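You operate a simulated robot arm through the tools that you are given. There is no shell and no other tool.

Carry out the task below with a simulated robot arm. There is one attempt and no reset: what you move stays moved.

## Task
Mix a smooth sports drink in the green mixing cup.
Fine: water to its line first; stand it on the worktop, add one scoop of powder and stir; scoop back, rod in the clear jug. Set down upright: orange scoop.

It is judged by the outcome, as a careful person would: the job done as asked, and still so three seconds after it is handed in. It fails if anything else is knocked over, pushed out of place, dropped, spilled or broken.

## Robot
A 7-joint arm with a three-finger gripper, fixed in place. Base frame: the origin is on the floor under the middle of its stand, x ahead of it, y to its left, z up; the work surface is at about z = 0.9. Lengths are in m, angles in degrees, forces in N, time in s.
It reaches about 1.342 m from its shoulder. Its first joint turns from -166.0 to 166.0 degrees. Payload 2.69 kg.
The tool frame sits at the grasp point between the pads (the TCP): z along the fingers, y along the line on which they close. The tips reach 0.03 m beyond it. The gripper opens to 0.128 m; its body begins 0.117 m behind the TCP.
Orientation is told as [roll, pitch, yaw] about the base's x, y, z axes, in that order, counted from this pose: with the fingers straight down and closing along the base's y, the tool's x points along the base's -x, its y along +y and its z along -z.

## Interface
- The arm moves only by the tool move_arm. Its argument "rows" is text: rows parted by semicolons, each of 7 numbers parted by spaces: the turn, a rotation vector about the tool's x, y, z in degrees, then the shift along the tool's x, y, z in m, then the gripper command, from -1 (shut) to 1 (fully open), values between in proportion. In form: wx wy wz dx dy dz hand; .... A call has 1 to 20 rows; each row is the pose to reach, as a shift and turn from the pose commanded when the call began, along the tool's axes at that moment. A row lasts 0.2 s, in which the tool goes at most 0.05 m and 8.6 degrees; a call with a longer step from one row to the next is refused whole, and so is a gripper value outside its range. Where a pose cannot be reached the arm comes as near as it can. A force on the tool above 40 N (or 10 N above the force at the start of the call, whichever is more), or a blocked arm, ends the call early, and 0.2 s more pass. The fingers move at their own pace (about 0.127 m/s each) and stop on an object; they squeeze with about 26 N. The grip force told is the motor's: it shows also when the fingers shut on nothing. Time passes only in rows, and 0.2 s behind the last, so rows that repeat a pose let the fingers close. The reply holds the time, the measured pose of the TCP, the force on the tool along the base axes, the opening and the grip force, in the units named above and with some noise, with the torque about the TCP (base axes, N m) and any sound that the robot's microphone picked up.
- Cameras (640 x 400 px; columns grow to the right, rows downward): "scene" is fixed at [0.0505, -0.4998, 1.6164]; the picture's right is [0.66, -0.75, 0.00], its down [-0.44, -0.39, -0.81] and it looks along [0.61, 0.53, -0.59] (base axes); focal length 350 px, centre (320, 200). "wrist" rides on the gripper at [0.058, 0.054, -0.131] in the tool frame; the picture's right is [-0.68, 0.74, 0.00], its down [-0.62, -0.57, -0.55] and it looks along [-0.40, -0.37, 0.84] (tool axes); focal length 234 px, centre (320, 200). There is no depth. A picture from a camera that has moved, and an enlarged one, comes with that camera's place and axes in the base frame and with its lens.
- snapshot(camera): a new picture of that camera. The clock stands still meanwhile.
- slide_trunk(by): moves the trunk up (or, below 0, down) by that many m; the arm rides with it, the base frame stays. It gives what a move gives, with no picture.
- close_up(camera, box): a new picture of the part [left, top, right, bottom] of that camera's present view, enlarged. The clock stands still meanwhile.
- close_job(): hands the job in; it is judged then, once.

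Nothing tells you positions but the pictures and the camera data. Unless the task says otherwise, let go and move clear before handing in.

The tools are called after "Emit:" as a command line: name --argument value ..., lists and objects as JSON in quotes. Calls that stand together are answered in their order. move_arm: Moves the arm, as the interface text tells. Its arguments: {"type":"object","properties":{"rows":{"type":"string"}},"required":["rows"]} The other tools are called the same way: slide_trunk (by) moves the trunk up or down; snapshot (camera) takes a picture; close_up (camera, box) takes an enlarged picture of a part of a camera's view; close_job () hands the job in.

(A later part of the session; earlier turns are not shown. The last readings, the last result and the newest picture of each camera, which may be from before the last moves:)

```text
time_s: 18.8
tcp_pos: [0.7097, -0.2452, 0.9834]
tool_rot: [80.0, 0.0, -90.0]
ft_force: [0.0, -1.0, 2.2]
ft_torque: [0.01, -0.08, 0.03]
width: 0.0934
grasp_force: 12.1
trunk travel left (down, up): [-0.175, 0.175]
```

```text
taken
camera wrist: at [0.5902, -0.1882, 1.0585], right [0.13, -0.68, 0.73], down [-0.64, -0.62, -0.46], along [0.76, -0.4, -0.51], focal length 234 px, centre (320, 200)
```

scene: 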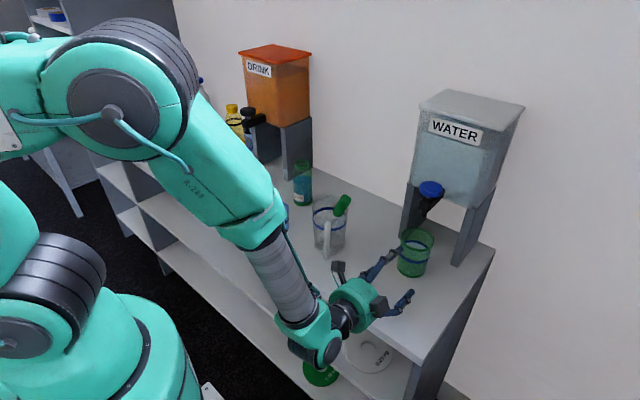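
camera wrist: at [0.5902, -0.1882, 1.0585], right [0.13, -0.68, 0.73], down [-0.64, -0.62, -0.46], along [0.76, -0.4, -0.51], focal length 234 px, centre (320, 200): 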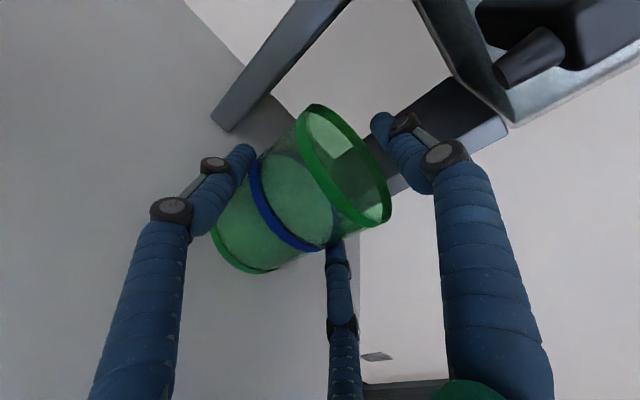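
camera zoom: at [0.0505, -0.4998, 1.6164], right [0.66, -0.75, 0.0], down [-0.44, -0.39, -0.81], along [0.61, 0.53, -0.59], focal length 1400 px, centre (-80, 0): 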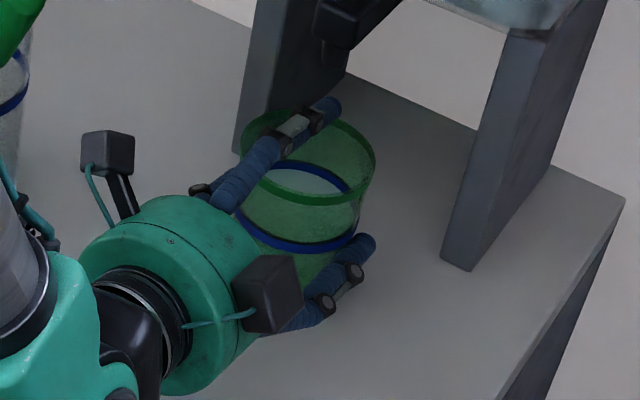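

The fingers are coupled, so I can squeeze harder without the top finger moving in. I'll squeeze firmly and lift just 6 mm.

Emit:
move_arm --rows "0 0 0 0 0 0 0; 0 0 0 0 0 0 0; 0 0 0 0 0.002 -0.00035 0; 0 0 0 0 0.004 -0.0007 0; 0 0 0 0 0.006 -0.001 0; 0 0 0 0 0.006 -0.001 0"

Emit:
close_up --camera "scene" --box '[380, 200, 460, 300]'

Emit:
snapshot --camera "wrist"

```text
time_s: 20.2
tcp_pos: [0.7107, -0.2449, 0.987]
tool_rot: [80.0, 0.0, -90.0]
ft_force: [0.0, 0.4, -3.7]
ft_torque: [0.02, 0.04, 0.03]
width: 0.093
grasp_force: 21.5
trunk travel left (down, up): [-0.175, 0.175]
```

```text
4.00 times, centred on (420, 250) of scene
camera zoom: at [0.0505, -0.4998, 1.6164], right [0.66, -0.75, 0.0], down [-0.44, -0.39, -0.81], along [0.61, 0.53, -0.59], focal length 1400 px, centre (-80, 0)
```

zoom: 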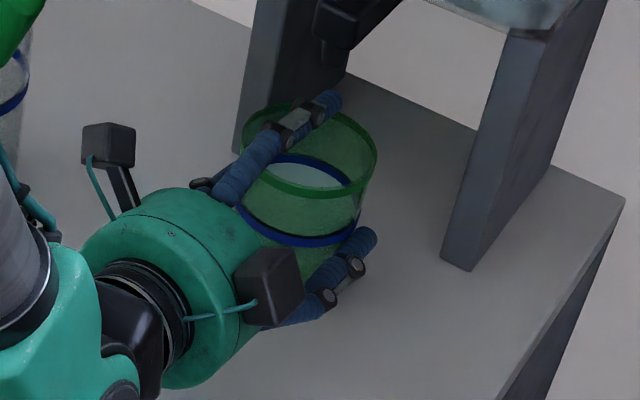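

```text
taken
camera wrist: at [0.5907, -0.188, 1.0637], right [0.13, -0.68, 0.73], down [-0.64, -0.62, -0.46], along [0.76, -0.4, -0.51], focal length 234 px, centre (320, 200)
```

wrist: 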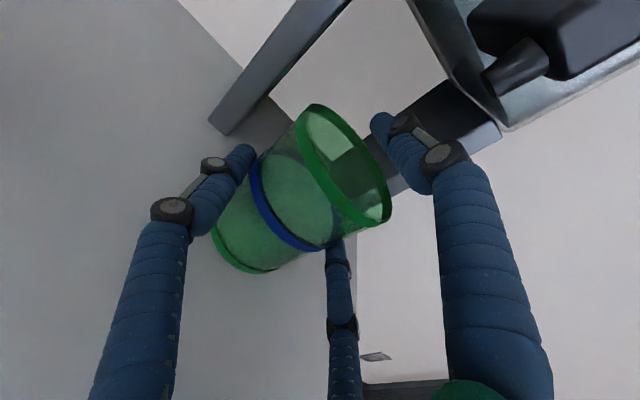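

The cup is off the worktop (about 4 N load) and upright. I'll draw it slowly back out from under the tap.

Emit:
move_arm --rows "0 0 0 0 -0.0009 -0.005 0; 0 0 0 0 -0.0026 -0.0148 0; 0 0 0 0 -0.0052 -0.0295 0; 0 0 0 0 -0.0078 -0.0443 0; 0 0 0 0 -0.0104 -0.0591 0; 0 0 0 0 -0.013 -0.0739 0; 0 0 0 0 -0.0156 -0.0886 0; 0 0 0 0 -0.0170 -0.0965 0; 0 0 0 0 -0.0174 -0.0985 0; 0 0 0 0 -0.0174 -0.0985 0"

Emit:
close_up --camera "scene" --box '[320, 190, 460, 330]'

Emit:
snapshot --camera "wrist"

```text
time_s: 22.4
tcp_pos: [0.6097, -0.246, 0.9876]
tool_rot: [80.0, 0.1, -90.0]
ft_force: [-0.1, -0.4, -2.5]
ft_torque: [0.01, 0.03, 0.0]
width: 0.0929
grasp_force: 21.7
trunk travel left (down, up): [-0.175, 0.175]
```

```text
2.86 times, centred on (390, 260) of scene
camera zoom: at [0.0505, -0.4998, 1.6164], right [0.66, -0.75, 0.0], down [-0.44, -0.39, -0.81], along [0.61, 0.53, -0.59], focal length 1000 px, centre (120, 29)
```

zoom: 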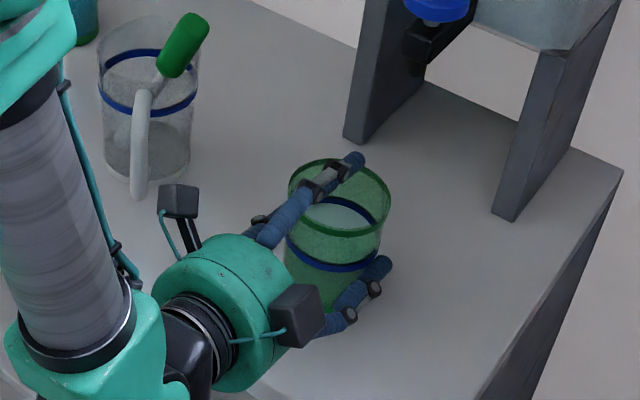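

```text
taken
camera wrist: at [0.4897, -0.1886, 1.0636], right [0.13, -0.68, 0.73], down [-0.64, -0.62, -0.46], along [0.76, -0.4, -0.51], focal length 234 px, centre (320, 200)
```

wrist: 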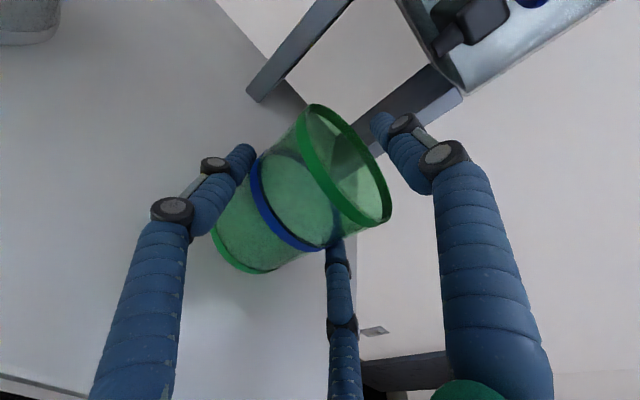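

The cup is clear of the tap at about (0.617, -0.245). I'll lower it gently until it stands on the worktop.

Emit:
move_arm --rows "0 0 0 0 -0.002 0.00035 0; 0 0 0 0 -0.004 0.0007 0; 0 0 0 0 -0.005 0.0009 0"

```text
time_s: 23.2
tcp_pos: [0.611, -0.2456, 0.9834]
tool_rot: [80.0, 0.0, -90.0]
ft_force: [-0.4, -0.8, -3.1]
ft_torque: [0.01, 0.03, -0.01]
width: 0.0929
grasp_force: 21.6
trunk travel left (down, up): [-0.175, 0.175]
```

Emit:
move_arm --rows "0 0 0 0 -0.001 0.0002 0; 0 0 0 0 -0.002 0.00035 0"

```text
time_s: 23.8
tcp_pos: [0.6085, -0.2451, 0.9815]
tool_rot: [80.1, 0.0, -90.0]
ft_force: [-0.4, 3.8, 11.7]
ft_torque: [0.41, 0.28, -0.01]
width: 0.0928
grasp_force: 22.0
trunk travel left (down, up): [-0.175, 0.175]
```

The cup has touched down with the arm pressing slightly. I'll relieve 1 mm and then release.

Emit:
move_arm --rows "0 0 0 0 0.001 -0.0002 0; 0 0 0 0 0.001 -0.0002 0.1; 0 0 0 0 0.001 -0.0002 0.3; 0 0 0 0 0.001 -0.0002 0.5; 0 0 0 0 0.001 -0.0002 0.75; 0 0 0 0 0.001 -0.0002 0.75"

Emit:
close_up --camera "scene" --box '[320, 190, 460, 330]'

Emit:
snapshot --camera "wrist"

```text
time_s: 25.2
tcp_pos: [0.6088, -0.246, 0.981]
tool_rot: [80.0, 0.0, -89.9]
ft_force: [-0.3, -0.2, 0.6]
ft_torque: [0.0, -0.02, -0.01]
width: 0.1121
grasp_force: 0.1
trunk travel left (down, up): [-0.175, 0.175]
```

```text
2.86 times, centred on (390, 260) of scene
camera zoom: at [0.0505, -0.4998, 1.6164], right [0.66, -0.75, 0.0], down [-0.44, -0.39, -0.81], along [0.61, 0.53, -0.59], focal length 1000 px, centre (120, 29)
```

zoom: 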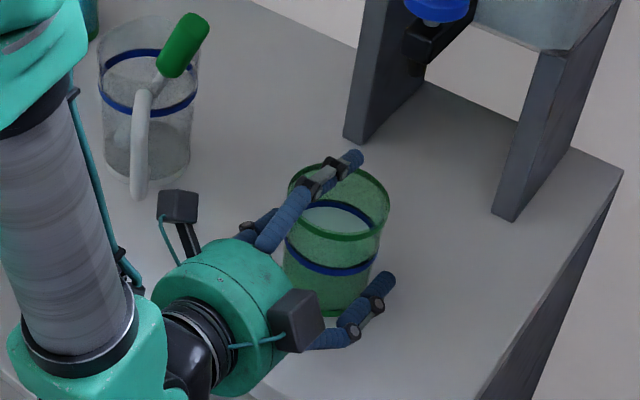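

```text
taken
camera wrist: at [0.4898, -0.1882, 1.0576], right [0.13, -0.68, 0.73], down [-0.64, -0.62, -0.46], along [0.76, -0.4, -0.51], focal length 234 px, centre (320, 200)
```

wrist: 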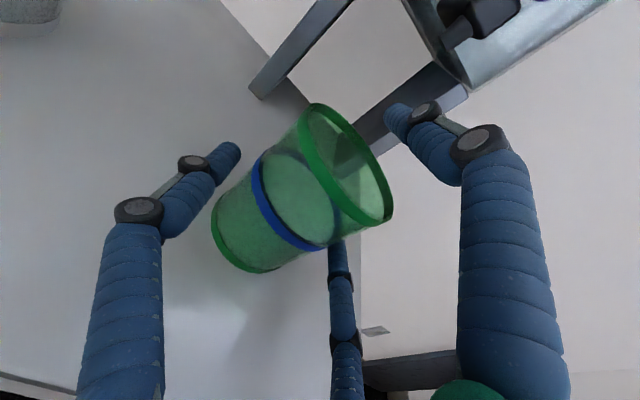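

The cup is standing upright and released. I'll back straight out and rise, then check the scene.

Emit:
move_arm --rows "0 0 0 0 -0.0035 -0.0197 0.75; 0 0 0 0 -0.007 -0.0394 0.75; 0 0 0 0 -0.0122 -0.069 0.75; 0 0 0 0 -0.0174 -0.0985 0.75; 0 0 0 0 0.03 -0.107 0.75; 0 0 0 0 0.075 -0.115 0.75; 0 0 0 0 0.12 -0.123 0.75; 0 0 0 0 0.165 -0.131 0.75; 0 0 0 0 0.21 -0.139 0.75"

Emit:
snapshot --camera "scene"

Emit:
close_up --camera "scene" --box '[360, 220, 440, 310]'

```text
time_s: 27.2
tcp_pos: [0.5111, -0.245, 1.2085]
tool_rot: [79.8, 0.3, -89.8]
ft_force: [-0.2, -0.4, -0.5]
ft_torque: [0.03, -0.02, 0.01]
width: 0.1123
grasp_force: 0.1
trunk travel left (down, up): [-0.175, 0.175]
```

```text
taken
```

scene: 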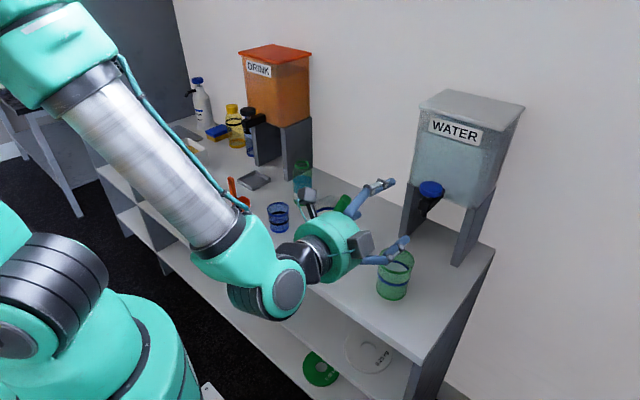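

```text
4.44 times, centred on (400, 265) of scene
camera zoom: at [0.0505, -0.4998, 1.6164], right [0.66, -0.75, 0.0], down [-0.44, -0.39, -0.81], along [0.61, 0.53, -0.59], focal length 1555 px, centre (-36, -89)
```

zoom: 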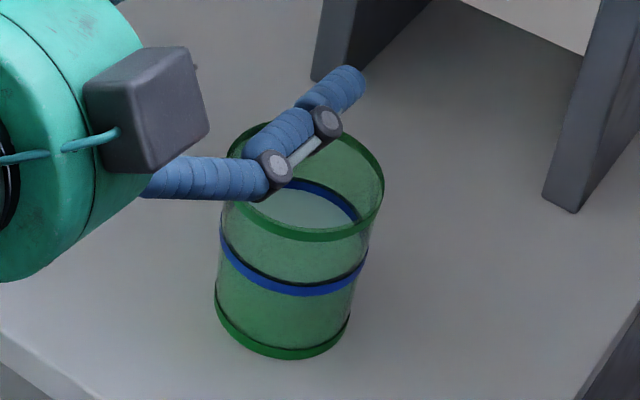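

The cup stands at about (0.617, -0.246) with water at the line. Now I'll go toward the scoop, turning the tool to point straight down along the way.

Emit:
move_arm --rows "8 0 0 0.0295 0.0107 -0.0029 1; 16 0 0 0.059 0.0214 -0.0058 1; 24 0 0 0.0885 0.0321 -0.0087 1; 32 0 0 0.118 0.0428 -0.0116 1; 40 0 0 0.1475 0.0535 -0.0145 1; 48 0 0 0.177 0.0642 -0.0174 1; 56 0 0 0.2065 0.0749 -0.0203 1; 64 0 0 0.236 0.0856 -0.0232 1; 72 0 0 0.2655 0.0963 -0.0261 1; 80 0 0 0.295 0.107 -0.029 1"

Emit:
snapshot --camera "scene"

```text
time_s: 29.4
tcp_pos: [0.499, 0.051, 1.3224]
tool_rot: [-0.2, 0.1, -90.0]
ft_force: [0.7, 0.2, -0.8]
ft_torque: [0.01, -0.01, -0.01]
width: 0.128
grasp_force: 0.0
trunk travel left (down, up): [-0.175, 0.175]
```

```text
taken
```

scene: 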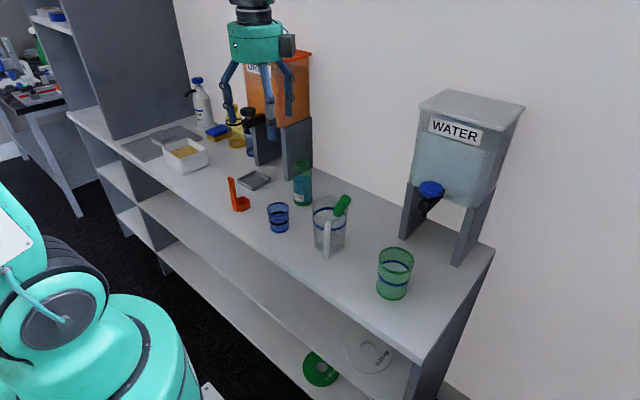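

The tool is vertical. I'll yaw it 180° in two steps while moving above the scoop, so the single finger will bear on the handle's back face.

Emit:
move_arm --rows "0 0 -8.2 0.018 0 0.003 1; 0 0 -16.4 0.036 0 0.006 1; 0 0 -24.6 0.054 0 0.009 1; 0 0 -32.8 0.072 0 0.012 1; 0 0 -41 0.09 0 0.015 1; 0 0 -49.2 0.108 0 0.018 1; 0 0 -57.4 0.126 0 0.021 1; 0 0 -65.6 0.144 0 0.024 1; 0 0 -73.8 0.162 0 0.027 1; 0 0 -82 0.18 0 0.03 1; 0 0 -90 0.2 0 0.033 1"

Emit:
move_arm --rows "0 0 -8.2 0 0 0 1; 0 0 -16.4 0 0 0 1; 0 0 -24.6 0 0 0 1; 0 0 -32.8 0 0 0 1; 0 0 -41 0 0 0 1; 0 0 -49.2 0 0 0 1; 0 0 -57.4 0 0 0 1; 0 0 -65.6 0 0 0 1; 0 0 -73.8 0 0 0 1; 0 0 -82 0 0 0 1; 0 0 -90 0 0 0 1"

Emit:
snapshot --camera "scene"

Emit:
snapshot --camera "wrist"

```text
time_s: 31.8
tcp_pos: [0.4989, 0.2497, 1.2887]
tool_rot: [-0.1, 0.0, 0.2]
ft_force: [-0.6, 0.0, 0.1]
ft_torque: [0.03, 0.01, 0.02]
width: 0.128
grasp_force: 0.0
trunk travel left (down, up): [-0.175, 0.175]
```

```text
time_s: 34.2
tcp_pos: [0.4993, 0.2506, 1.29]
tool_rot: [-0.1, 0.0, 90.1]
ft_force: [-0.2, 0.2, -2.1]
ft_torque: [0.0, -0.01, 0.03]
width: 0.128
grasp_force: 0.1
trunk travel left (down, up): [-0.175, 0.175]
```

```text
taken
```

scene: 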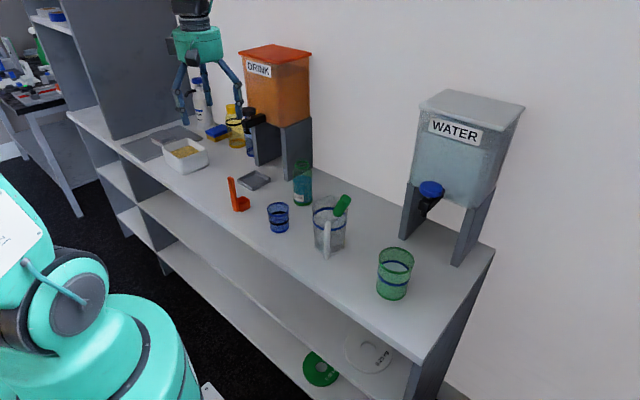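

```text
taken
camera wrist: at [0.4452, 0.1901, 1.4217], right [-0.74, 0.67, 0.0], down [0.56, 0.62, 0.55], along [0.37, 0.4, -0.84], focal length 234 px, centre (320, 200)
```

wrist: 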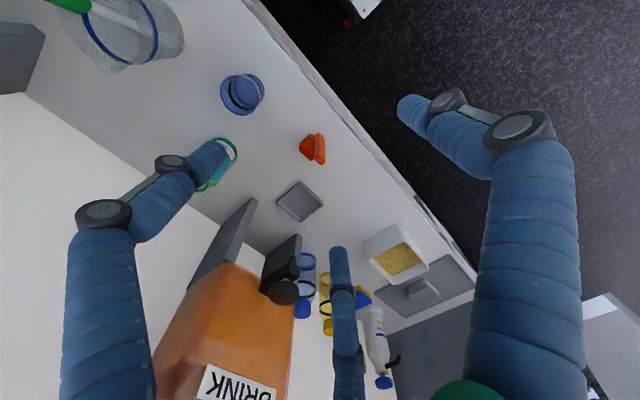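

The yaw is done and the scoop is visible below. I'll zoom in from both cameras to refine its position.

Emit:
close_up --camera "wrist" --box '[270, 110, 350, 190]'

Emit:
close_up --camera "scene" --box '[220, 170, 260, 220]'

Emit:
close_up --camera "wrist" --box '[350, 210, 450, 300]'

```text
5.00 times, centred on (310, 150) of wrist
camera zoom: at [0.4452, 0.1901, 1.4217], right [-0.74, 0.67, 0.0], down [0.56, 0.62, 0.55], along [0.37, 0.4, -0.84], focal length 1171 px, centre (370, 450)
```

zoom: 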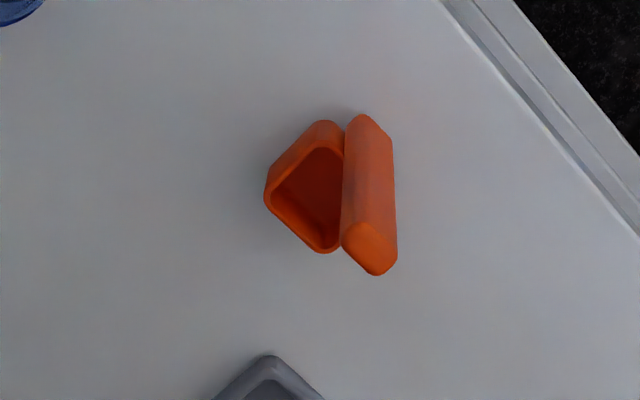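

```text
8.00 times, centred on (240, 195) of scene
camera zoom: at [0.0505, -0.4998, 1.6164], right [0.66, -0.75, 0.0], down [-0.44, -0.39, -0.81], along [0.61, 0.53, -0.59], focal length 2800 px, centre (960, 240)
```

zoom: 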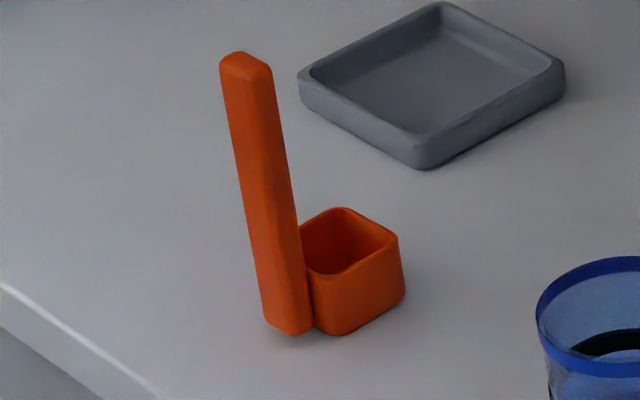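

```text
4.44 times, centred on (400, 255) of wrist
camera zoom: at [0.4452, 0.1901, 1.4217], right [-0.74, 0.67, 0.0], down [0.56, 0.62, 0.55], along [0.37, 0.4, -0.84], focal length 1041 px, centre (-36, -44)
```

zoom: 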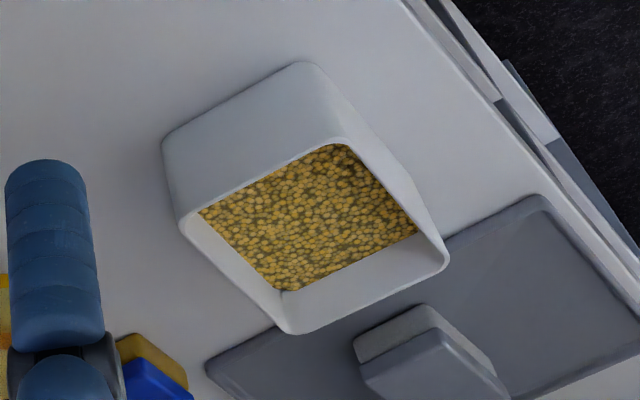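

The two views agree best if the worktop is at z≈0.908 with the scoop handle top near (0.556, 0.311, 1.04). I'll move closer above it and look again.

Emit:
move_arm --rows "0 0 0 -0.0155 -0.0145 0.03 1; 0 0 0 -0.031 -0.029 0.06 1; 0 0 0 -0.0465 -0.0435 0.09 1; 0 0 0 -0.062 -0.058 0.12 1"

Emit:
snapshot --camera "wrist"

Emit:
close_up --camera "scene" --box '[200, 80, 290, 220]'

```text
time_s: 35.2
tcp_pos: [0.5572, 0.3097, 1.169]
tool_rot: [0.0, 0.0, 89.9]
ft_force: [0.4, 1.1, -0.1]
ft_torque: [0.06, -0.03, -0.01]
width: 0.1278
grasp_force: 0.0
trunk travel left (down, up): [-0.175, 0.175]
```

```text
taken
camera wrist: at [0.504, 0.2503, 1.3006], right [-0.74, 0.68, 0.0], down [0.57, 0.62, 0.55], along [0.37, 0.4, -0.84], focal length 234 px, centre (320, 200)
```

wrist: 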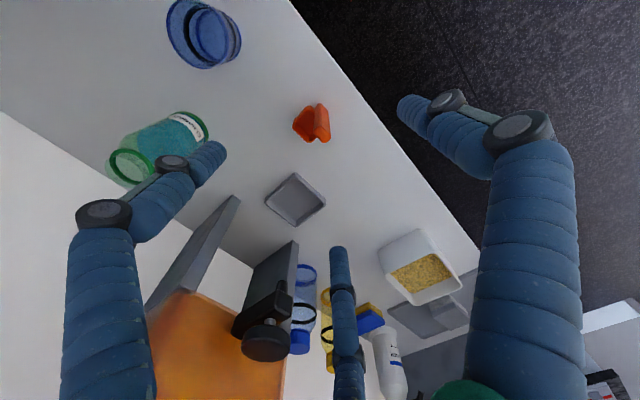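

```text
2.86 times, centred on (245, 150) of scene
camera zoom: at [0.0505, -0.4998, 1.6164], right [0.66, -0.75, 0.0], down [-0.44, -0.39, -0.81], along [0.61, 0.53, -0.59], focal length 1000 px, centre (534, 343)
```

zoom: 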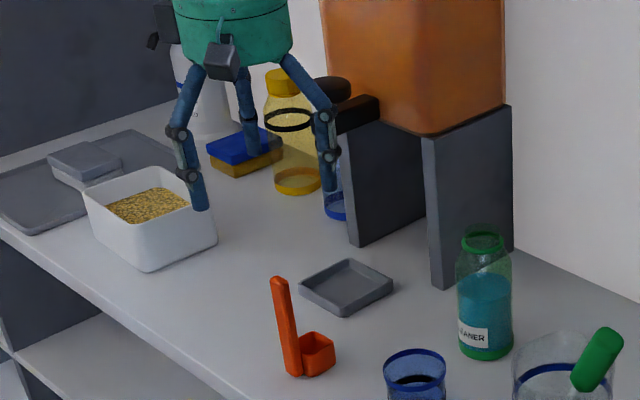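

Emit:
close_up --camera "wrist" --box '[280, 90, 360, 150]'

```text
6.67 times, centred on (320, 120) of wrist
camera zoom: at [0.504, 0.2503, 1.3006], right [-0.74, 0.68, 0.0], down [0.57, 0.62, 0.55], along [0.37, 0.4, -0.84], focal length 1561 px, centre (320, 733)
```

zoom: 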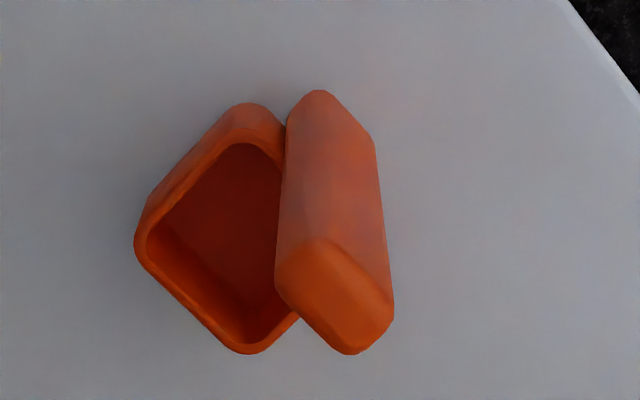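

The handle is aligned with the base axes at (0.5575, 0.312). I'll correct a few millimetres and descend around it, stopping just before the tips pass its top.

Emit:
move_arm --rows "0 0 0 -0.0035 -0.004 0.03 1; 0 0 0 -0.0035 -0.004 0.06 1; 0 0 0 -0.0035 -0.004 0.09 1"

Emit:
close_up --camera "wrist" --box '[260, 80, 380, 190]'

Emit:
close_up --camera "scene" --box '[200, 100, 280, 220]'

```text
time_s: 36.0
tcp_pos: [0.5625, 0.3162, 1.0787]
tool_rot: [0.0, 0.1, 90.1]
ft_force: [0.0, 0.0, -0.2]
ft_torque: [-0.02, 0.02, -0.03]
width: 0.1279
grasp_force: 0.1
trunk travel left (down, up): [-0.175, 0.175]
```

```text
3.64 times, centred on (320, 135) of wrist
camera zoom: at [0.5079, 0.2555, 1.2101], right [-0.74, 0.68, 0.0], down [0.57, 0.62, 0.55], along [0.37, 0.4, -0.84], focal length 852 px, centre (320, 436)
```

zoom: 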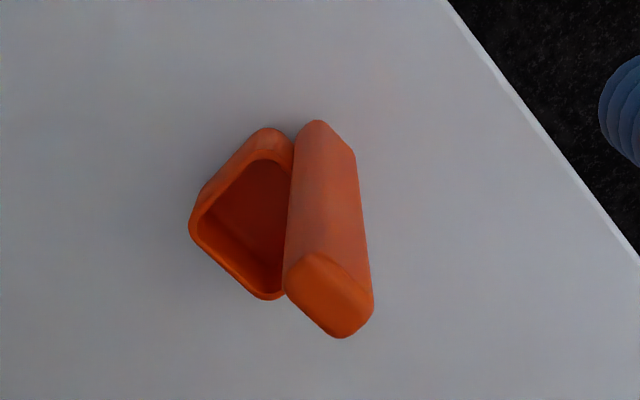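

```text
3.33 times, centred on (240, 160) of scene
camera zoom: at [0.0505, -0.4998, 1.6164], right [0.66, -0.75, 0.0], down [-0.44, -0.39, -0.81], along [0.61, 0.53, -0.59], focal length 1167 px, centre (587, 333)
```

zoom: 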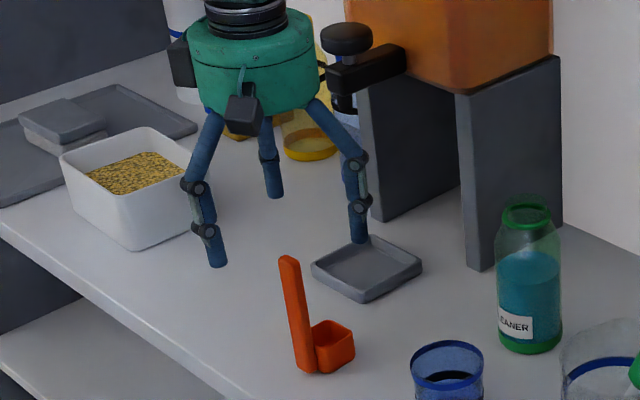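

The handle is within 2 mm of the wanted spot between the fingers. I'll descend around it to grip at mid-upper height.

Emit:
move_arm --rows "0 0 0 0.002 0.001 0.025 1; 0 0 0 0.002 0.001 0.05 1; 0 0 0 0.002 0.001 0.075 1; 0 0 0 0.002 0.001 0.085 1"

Emit:
snapshot --camera "wrist"

Emit:
close_up --camera "scene" --box '[200, 120, 280, 220]'

```text
time_s: 37.0
tcp_pos: [0.5587, 0.3143, 0.9956]
tool_rot: [0.0, 0.0, 90.0]
ft_force: [0.0, 0.6, 0.8]
ft_torque: [-0.02, 0.01, 0.0]
width: 0.1279
grasp_force: 0.1
trunk travel left (down, up): [-0.175, 0.175]
```

```text
taken
camera wrist: at [0.5056, 0.2533, 1.1262], right [-0.74, 0.68, 0.0], down [0.57, 0.62, 0.55], along [0.37, 0.4, -0.84], focal length 234 px, centre (320, 200)
```

wrist: 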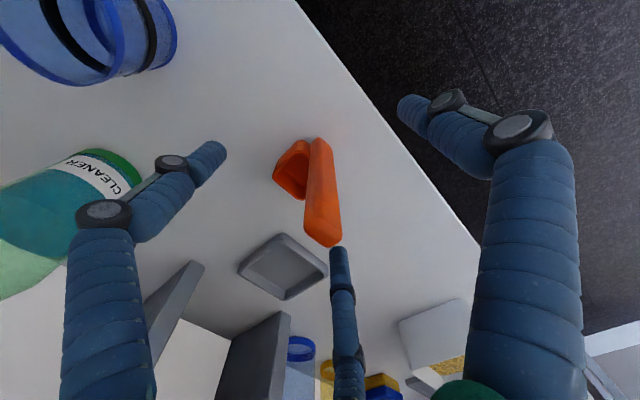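

```text
4.00 times, centred on (240, 170) of scene
camera zoom: at [0.0505, -0.4998, 1.6164], right [0.66, -0.75, 0.0], down [-0.44, -0.39, -0.81], along [0.61, 0.53, -0.59], focal length 1400 px, centre (640, 320)
```

zoom: 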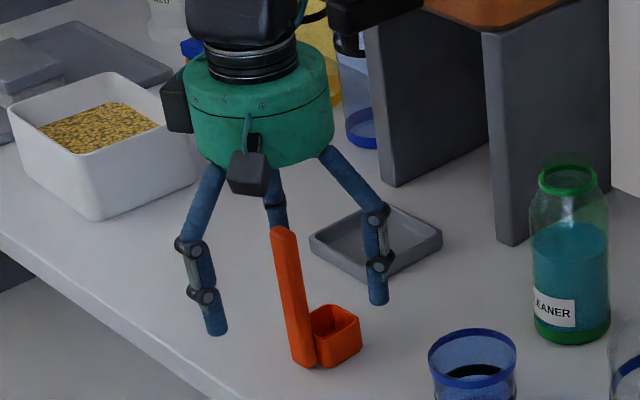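

The handle stands between the fingers, about 4 mm toward the single finger as intended. I'll close slowly.

Emit:
move_arm --rows "0 0 0 0 0 0 0.6; 0 0 0 0 0 0 0.2; 0 0 0 0 0 0 -0.15; 0 0 0 0 0 0 -0.35; 0 0 0 0 0 0 -0.45; 0 0 0 0 0 0 -0.52; 0 0 0 0 0 0 -0.58; 0 0 0 0 0 0 -0.64; 0 0 0 0 0 0 -0.7; 0 0 0 0 0 0 -0.76; 0 0 0 0 0 0 -0.82"

Emit:
snapshot --camera "wrist"

Emit:
close_up --camera "scene" --box '[200, 120, 280, 220]'

```text
time_s: 39.4
tcp_pos: [0.5589, 0.3132, 0.9951]
tool_rot: [0.0, 0.0, 90.0]
ft_force: [-0.1, 0.5, 0.4]
ft_torque: [0.02, 0.03, 0.0]
width: 0.0169
grasp_force: 26.1
trunk travel left (down, up): [-0.175, 0.175]
```

```text
taken
camera wrist: at [0.5054, 0.2531, 1.1263], right [-0.74, 0.68, 0.0], down [0.57, 0.62, 0.55], along [0.37, 0.4, -0.84], focal length 234 px, centre (320, 200)
```

wrist: 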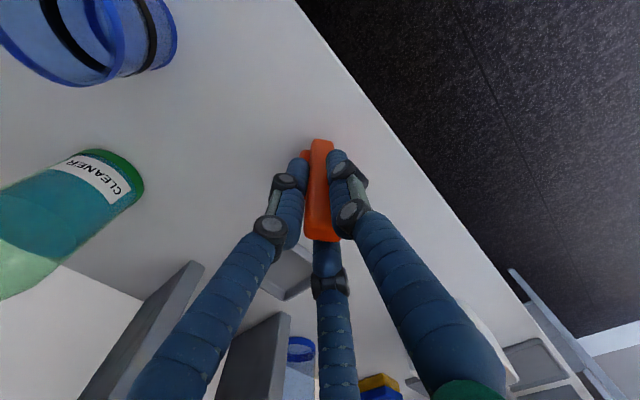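

```text
4.00 times, centred on (240, 170) of scene
camera zoom: at [0.0505, -0.4998, 1.6164], right [0.66, -0.75, 0.0], down [-0.44, -0.39, -0.81], along [0.61, 0.53, -0.59], focal length 1400 px, centre (640, 320)
```

zoom: 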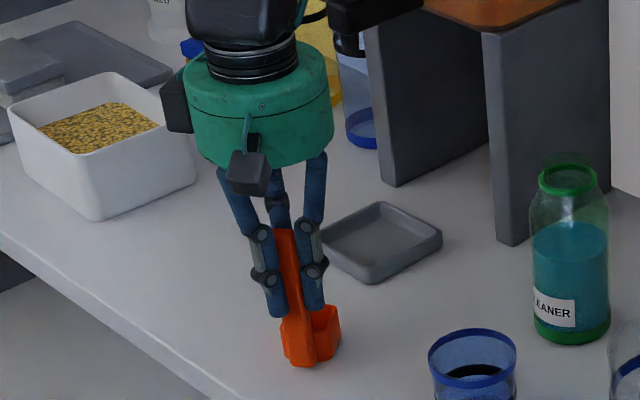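

Emit:
close_up --camera "scene" --box '[225, 170, 260, 220]'

Emit:
close_up --camera "wrist" --box '[260, 110, 380, 260]'

```text
8.00 times, centred on (242, 195) of scene
camera zoom: at [0.0505, -0.4998, 1.6164], right [0.66, -0.75, 0.0], down [-0.44, -0.39, -0.81], along [0.61, 0.53, -0.59], focal length 2800 px, centre (940, 240)
```

zoom: 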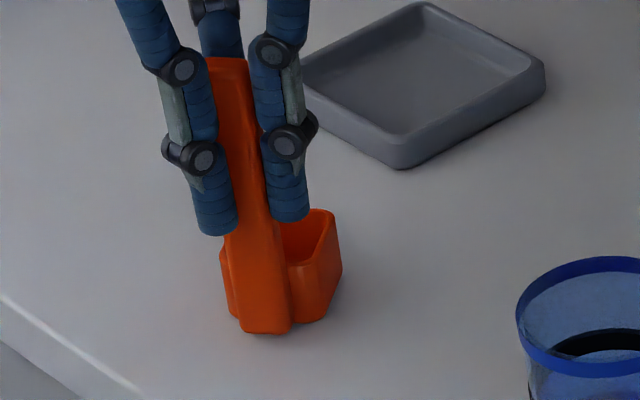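

```text
2.67 times, centred on (320, 185) of wrist
camera zoom: at [0.5054, 0.2531, 1.1263], right [-0.74, 0.68, 0.0], down [0.57, 0.62, 0.55], along [0.37, 0.4, -0.84], focal length 624 px, centre (320, 240)
```

zoom: 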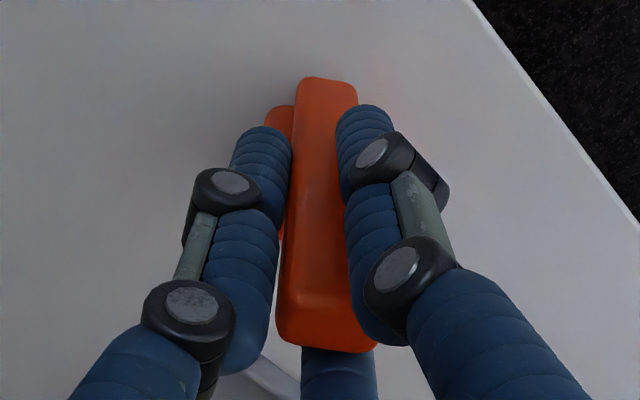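

The handle is held firmly at 26 N, though the scoop turned about 25–30° in yaw as the fingers centred it. I can work with that. I'll lift it straight up and inspect.

Emit:
move_arm --rows "0 0 0 0 0 -0.01 -1; 0 0 0 0 0 -0.04 -1; 0 0 0 0 0 -0.08 -1; 0 0 0 0 0 -0.12 -1; 0 0 0 0 0 -0.16 -1; 0 0 0 0 0 -0.18 -1"

Emit:
close_up --camera "wrist" --box '[240, 90, 400, 260]'

Emit:
close_up --camera "scene" --box '[190, 60, 290, 200]'

```text
time_s: 40.8
tcp_pos: [0.5593, 0.3145, 1.1759]
tool_rot: [0.0, 0.0, 90.0]
ft_force: [-0.8, 0.6, 0.4]
ft_torque: [0.0, -0.01, -0.02]
width: 0.0166
grasp_force: 25.8
trunk travel left (down, up): [-0.175, 0.175]
```

```text
2.35 times, centred on (320, 175) of wrist
camera zoom: at [0.5046, 0.2542, 1.3078], right [-0.74, 0.68, 0.0], down [0.57, 0.62, 0.55], along [0.37, 0.4, -0.84], focal length 551 px, centre (320, 259)
```

zoom: 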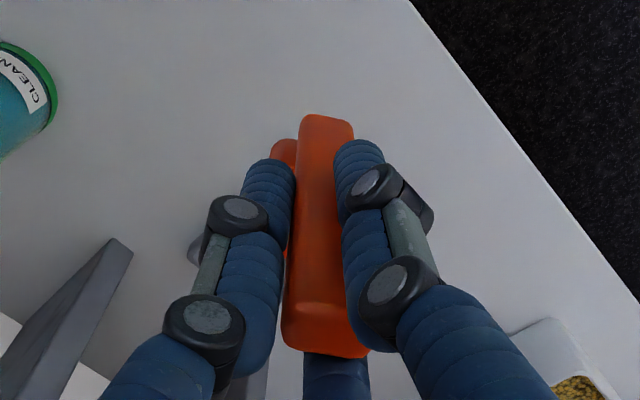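

```text
2.86 times, centred on (240, 130) of scene
camera zoom: at [0.0505, -0.4998, 1.6164], right [0.66, -0.75, 0.0], down [-0.44, -0.39, -0.81], along [0.61, 0.53, -0.59], focal length 1000 px, centre (549, 400)
```

zoom: 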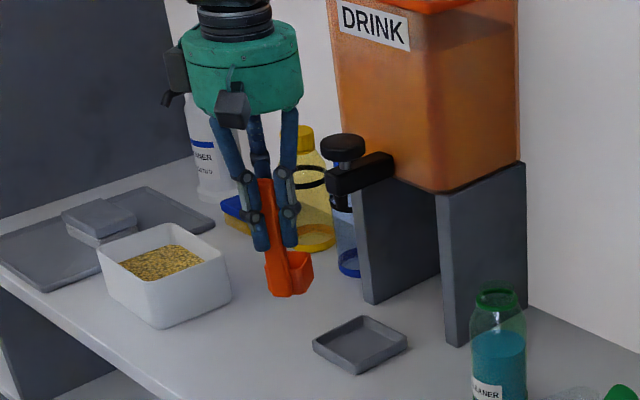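

The scoop is held vertical and clear. I'll yaw back by 180° so the bowl faces toward the robot, which suits both scooping and pouring, while moving toward the powder box.

Emit:
move_arm --rows "0 0 8.2 -0.009 0.0036 -0.0045 -1; 0 0 16.4 -0.018 0.0072 -0.009 -1; 0 0 24.6 -0.027 0.0108 -0.0135 -1; 0 0 32.8 -0.036 0.0144 -0.018 -1; 0 0 41 -0.045 0.018 -0.0225 -1; 0 0 49.2 -0.054 0.0216 -0.027 -1; 0 0 57.4 -0.063 0.0252 -0.0315 -1; 0 0 65.6 -0.072 0.0288 -0.036 -1; 0 0 73.8 -0.081 0.0324 -0.0405 -1; 0 0 82 -0.09 0.036 -0.045 -1; 0 0 90 -0.1 0.04 -0.05 -1"

Emit:
move_arm --rows "0 0 8.2 -0.001 0.01 0 -1; 0 0 16.4 -0.002 0.02 0 -1; 0 0 24.6 -0.004 0.03 0 -1; 0 0 32.8 -0.006 0.04 0 -1; 0 0 41 -0.008 0.05 0 -1; 0 0 49.2 -0.010 0.06 0 -1; 0 0 57.4 -0.012 0.07 0 -1; 0 0 65.6 -0.014 0.08 0 -1; 0 0 73.8 -0.016 0.09 0 -1; 0 0 82 -0.018 0.10 0 -1; 0 0 90 -0.02 0.11 0 -1"

Emit:
snapshot --camera "wrist"

Emit:
snapshot --camera "scene"

```text
time_s: 43.2
tcp_pos: [0.5202, 0.4132, 1.2255]
tool_rot: [-0.1, 0.0, -0.1]
ft_force: [-0.6, -1.3, 0.6]
ft_torque: [0.0, 0.02, -0.01]
width: 0.0167
grasp_force: 25.9
trunk travel left (down, up): [-0.175, 0.175]
```

```text
time_s: 45.6
tcp_pos: [0.5411, 0.5242, 1.2244]
tool_rot: [0.1, 0.0, -90.1]
ft_force: [0.2, 0.4, -0.8]
ft_torque: [0.04, 0.04, 0.01]
width: 0.0162
grasp_force: 25.2
trunk travel left (down, up): [-0.175, 0.175]
```

```text
taken
camera wrist: at [0.594, 0.5809, 1.3563], right [0.74, -0.68, 0.0], down [-0.57, -0.61, 0.55], along [-0.37, -0.4, -0.84], focal length 234 px, centre (320, 200)
```

wrist: 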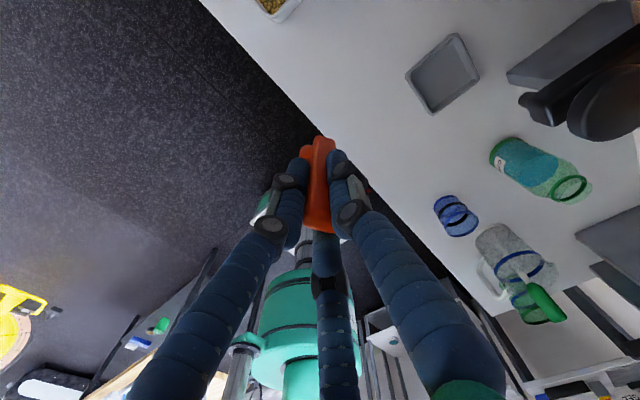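

```text
taken
```

scene: 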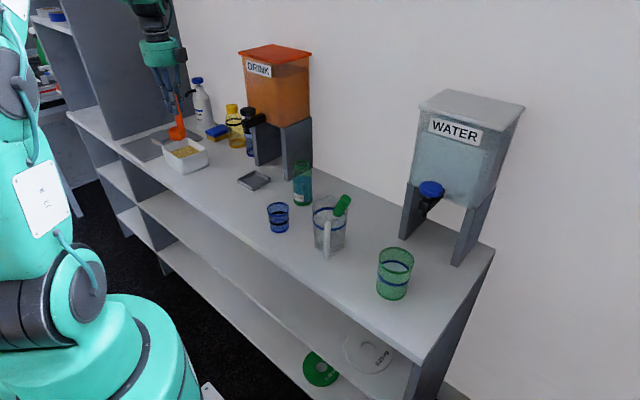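

Emit:
close_up --camera "scene" --box '[140, 30, 220, 180]'

Emit:
close_up --camera "scene" --box '[160, 90, 200, 145]'

Emit:
close_up --camera "wrist" --box '[260, 100, 380, 250]'

```text
2.67 times, centred on (180, 105) of scene
camera zoom: at [0.0505, -0.4998, 1.6164], right [0.66, -0.75, 0.0], down [-0.44, -0.39, -0.81], along [0.61, 0.53, -0.59], focal length 933 px, centre (693, 453)
```

zoom: 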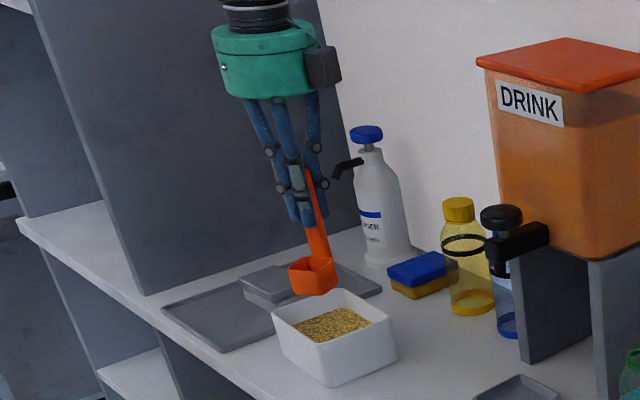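

```text
7.27 times, centred on (180, 118) of scene
camera zoom: at [0.0505, -0.4998, 1.6164], right [0.66, -0.75, 0.0], down [-0.44, -0.39, -0.81], along [0.61, 0.53, -0.59], focal length 2545 px, centre (1338, 800)
```

zoom: 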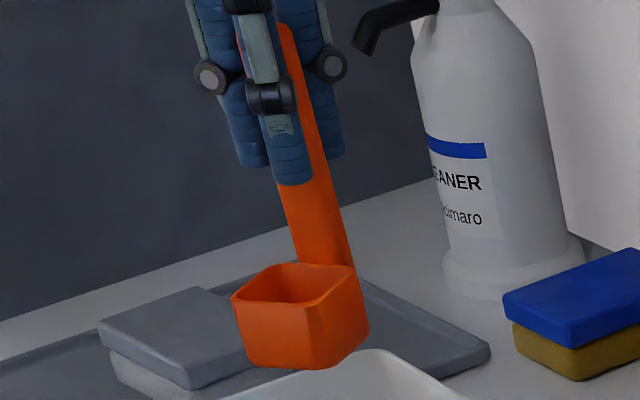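

```text
2.67 times, centred on (320, 175) of wrist
camera zoom: at [0.594, 0.5809, 1.3563], right [0.74, -0.68, 0.0], down [-0.57, -0.61, 0.55], along [-0.37, -0.4, -0.84], focal length 624 px, centre (320, 267)
```

zoom: 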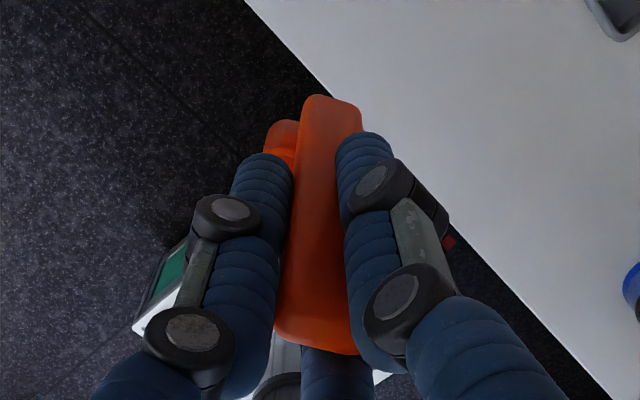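

The scoop hangs level with its bowl facing the robot, its rim about 7 cm below the TCP. I take the box centre at about (0.621, 0.705) with the rim at z≈0.98. I'll move above the box and check alignment.

Emit:
move_arm --rows "0 0 0 0.036 0.016 0.008 -1; 0 0 0 0.072 0.032 0.018 -1; 0 0 0 0.108 0.048 0.030 -1; 0 0 0 0.145 0.064 0.045 -1; 0 0 0 0.181 0.080 0.064 -1; 0 0 0 0.181 0.080 0.064 -1"

Emit:
close_up --camera "scene" --box '[140, 60, 230, 190]'

Emit:
close_up --camera "scene" --box '[155, 100, 215, 180]'

Emit:
snapshot --camera "wrist"

```text
time_s: 47.0
tcp_pos: [0.6209, 0.7044, 1.1599]
tool_rot: [0.0, -0.1, -89.9]
ft_force: [1.0, 0.7, -1.6]
ft_torque: [-0.03, 0.05, -0.01]
width: 0.0163
grasp_force: 26.1
trunk travel left (down, up): [-0.175, 0.175]
```

```text
3.08 times, centred on (185, 125) of scene
camera zoom: at [0.0505, -0.4998, 1.6164], right [0.66, -0.75, 0.0], down [-0.44, -0.39, -0.81], along [0.61, 0.53, -0.59], focal length 1077 px, centre (735, 431)
```

zoom: 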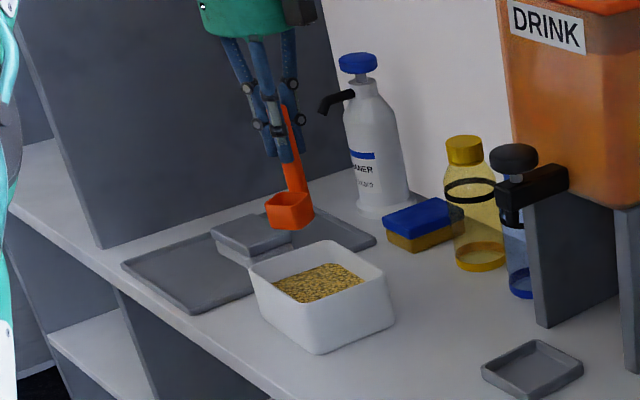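

```text
5.00 times, centred on (185, 140) of scene
camera zoom: at [0.0505, -0.4998, 1.6164], right [0.66, -0.75, 0.0], down [-0.44, -0.39, -0.81], along [0.61, 0.53, -0.59], focal length 1750 px, centre (995, 500)
```

zoom: 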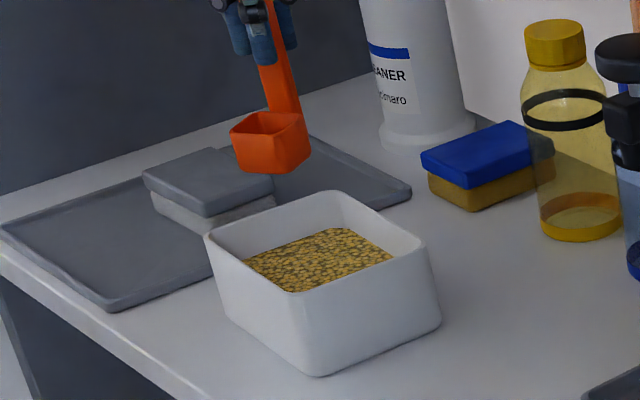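

```text
taken
camera wrist: at [0.6742, 0.761, 1.2917], right [0.74, -0.68, 0.0], down [-0.57, -0.62, 0.55], along [-0.37, -0.4, -0.84], focal length 234 px, centre (320, 200)
```

wrist: 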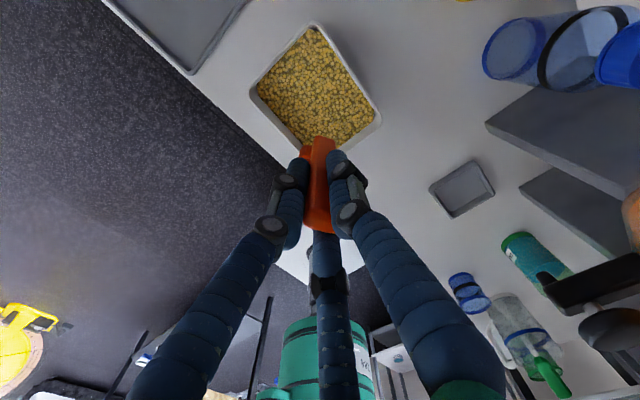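

Emit:
close_up --camera "wrist" --box '[240, 10, 400, 170]'

```text
2.50 times, centred on (320, 90) of wrist
camera zoom: at [0.6742, 0.761, 1.2917], right [0.74, -0.68, 0.0], down [-0.57, -0.62, 0.55], along [-0.37, -0.4, -0.84], focal length 585 px, centre (320, 475)
```

zoom: 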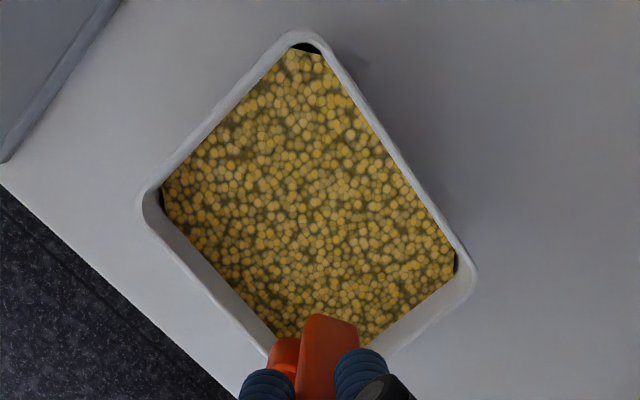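

From directly above, the box centre is nearer (0.626, 0.717), and it is filled with yellow granular powder. I'll shift to the centre, tip the scoop 20° forward and come down to just above the rim.

Emit:
move_arm --rows "-5.65 3.53 0 0.005 0.002 0.015 -1; -11.3 7.07 0 0.009 0.004 0.03 -1; -16.96 10.6 0 0.0125 0.005 0.05 -1; -16.96 10.6 0 0.0125 0.005 0.05 -1"

Emit:
close_up --camera "scene" --box '[155, 90, 215, 180]'

Emit:
close_up --camera "wrist" --box '[240, 10, 400, 250]'

```text
time_s: 48.0
tcp_pos: [0.625, 0.7168, 1.1102]
tool_rot: [17.2, 10.6, -88.4]
ft_force: [-0.2, -0.1, -0.5]
ft_torque: [-0.01, 0.0, -0.01]
width: 0.0163
grasp_force: 25.8
trunk travel left (down, up): [-0.175, 0.175]
```

```text
4.44 times, centred on (185, 135) of scene
camera zoom: at [0.0505, -0.4998, 1.6164], right [0.66, -0.75, 0.0], down [-0.44, -0.39, -0.81], along [0.61, 0.53, -0.59], focal length 1555 px, centre (920, 489)
```

zoom: 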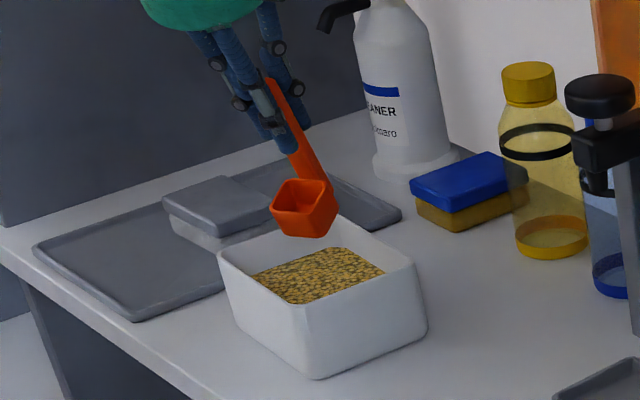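

```text
1.67 times, centred on (320, 130) of wrist
camera zoom: at [0.6357, 0.7473, 1.2612], right [0.72, -0.68, 0.09], down [-0.68, -0.69, 0.24], along [-0.1, -0.24, -0.97], focal length 390 px, centre (320, 317)
```

zoom: 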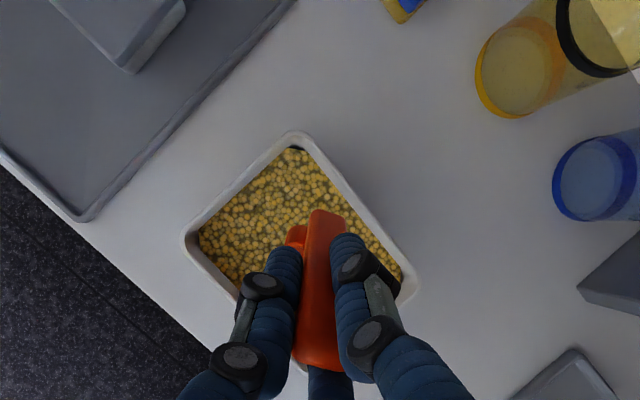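

The tilted bowl is over the powder with clearance on all sides. I'll lower it into the powder in two steps while watching the force.

Emit:
move_arm --rows "0 0 0 -0.0036 -0.0058 0.0188 -1; 0 0 0 -0.0073 -0.0116 0.0376 -1; 0 0 0 -0.01 -0.016 0.0517 -1"

Emit:
close_up --camera "scene" --box '[155, 90, 215, 180]'

Emit:
close_up --camera "wrist" --box '[220, 50, 420, 250]'

```text
time_s: 48.8
tcp_pos: [0.6247, 0.7165, 1.056]
tool_rot: [17.1, 10.4, -88.5]
ft_force: [0.3, 0.7, 0.5]
ft_torque: [-0.02, 0.01, 0.0]
width: 0.0159
grasp_force: 26.2
trunk travel left (down, up): [-0.175, 0.175]
```

```text
4.44 times, centred on (185, 135) of scene
camera zoom: at [0.0505, -0.4998, 1.6164], right [0.66, -0.75, 0.0], down [-0.44, -0.39, -0.81], along [0.61, 0.53, -0.59], focal length 1555 px, centre (920, 489)
```

zoom: 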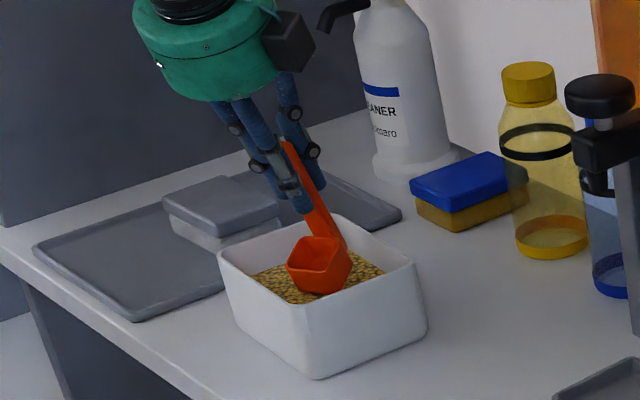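

```text
2.00 times, centred on (320, 150) of wrist
camera zoom: at [0.6359, 0.7471, 1.2059], right [0.72, -0.68, 0.09], down [-0.68, -0.69, 0.24], along [-0.1, -0.24, -0.97], focal length 468 px, centre (320, 300)
```

zoom: 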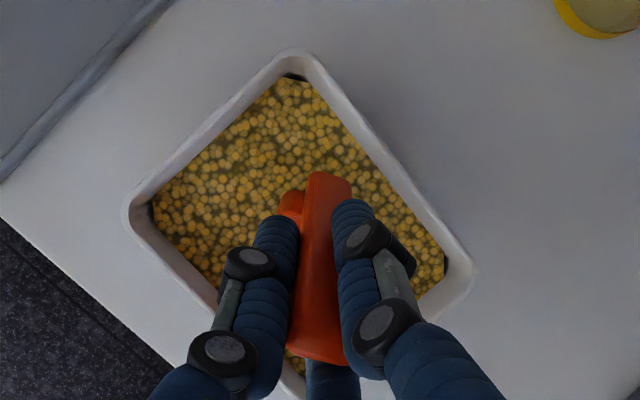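

The bowl is just at the powder surface. I'll push it in 3 cm.

Emit:
move_arm --rows "0 0 0 -0.0018 -0.0029 0.0094 -1; 0 0 0 -0.0036 -0.0058 0.0188 -1; 0 0 0 -0.0054 -0.0087 0.0282 -1; 0 0 0 -0.0054 -0.0087 0.0282 -1"

Emit:
close_up --camera "scene" --box '[165, 110, 215, 180]'

Emit:
close_up --camera "wrist" --box '[220, 50, 420, 250]'

```text
time_s: 49.8
tcp_pos: [0.6249, 0.7147, 1.0249]
tool_rot: [17.1, 10.4, -88.4]
ft_force: [0.1, 0.6, 0.1]
ft_torque: [0.0, 0.0, 0.01]
width: 0.0162
grasp_force: 26.3
trunk travel left (down, up): [-0.175, 0.175]
```

```text
5.71 times, centred on (190, 145) of scene
camera zoom: at [0.0505, -0.4998, 1.6164], right [0.66, -0.75, 0.0], down [-0.44, -0.39, -0.81], along [0.61, 0.53, -0.59], focal length 2000 px, centre (1063, 514)
```

zoom: 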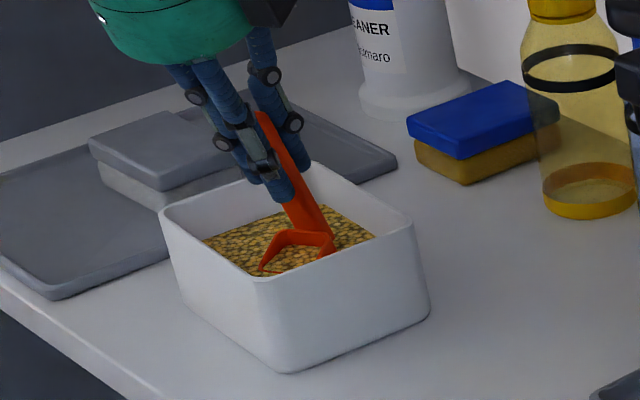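

```text
2.00 times, centred on (320, 150) of wrist
camera zoom: at [0.6364, 0.7463, 1.1751], right [0.72, -0.69, 0.09], down [-0.68, -0.69, 0.24], along [-0.1, -0.24, -0.97], focal length 468 px, centre (320, 300)
```

zoom: 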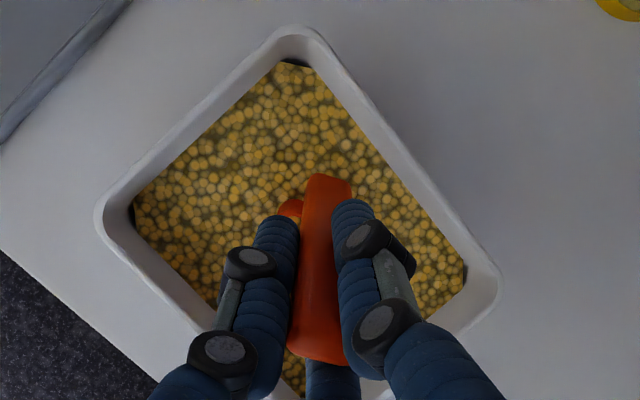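

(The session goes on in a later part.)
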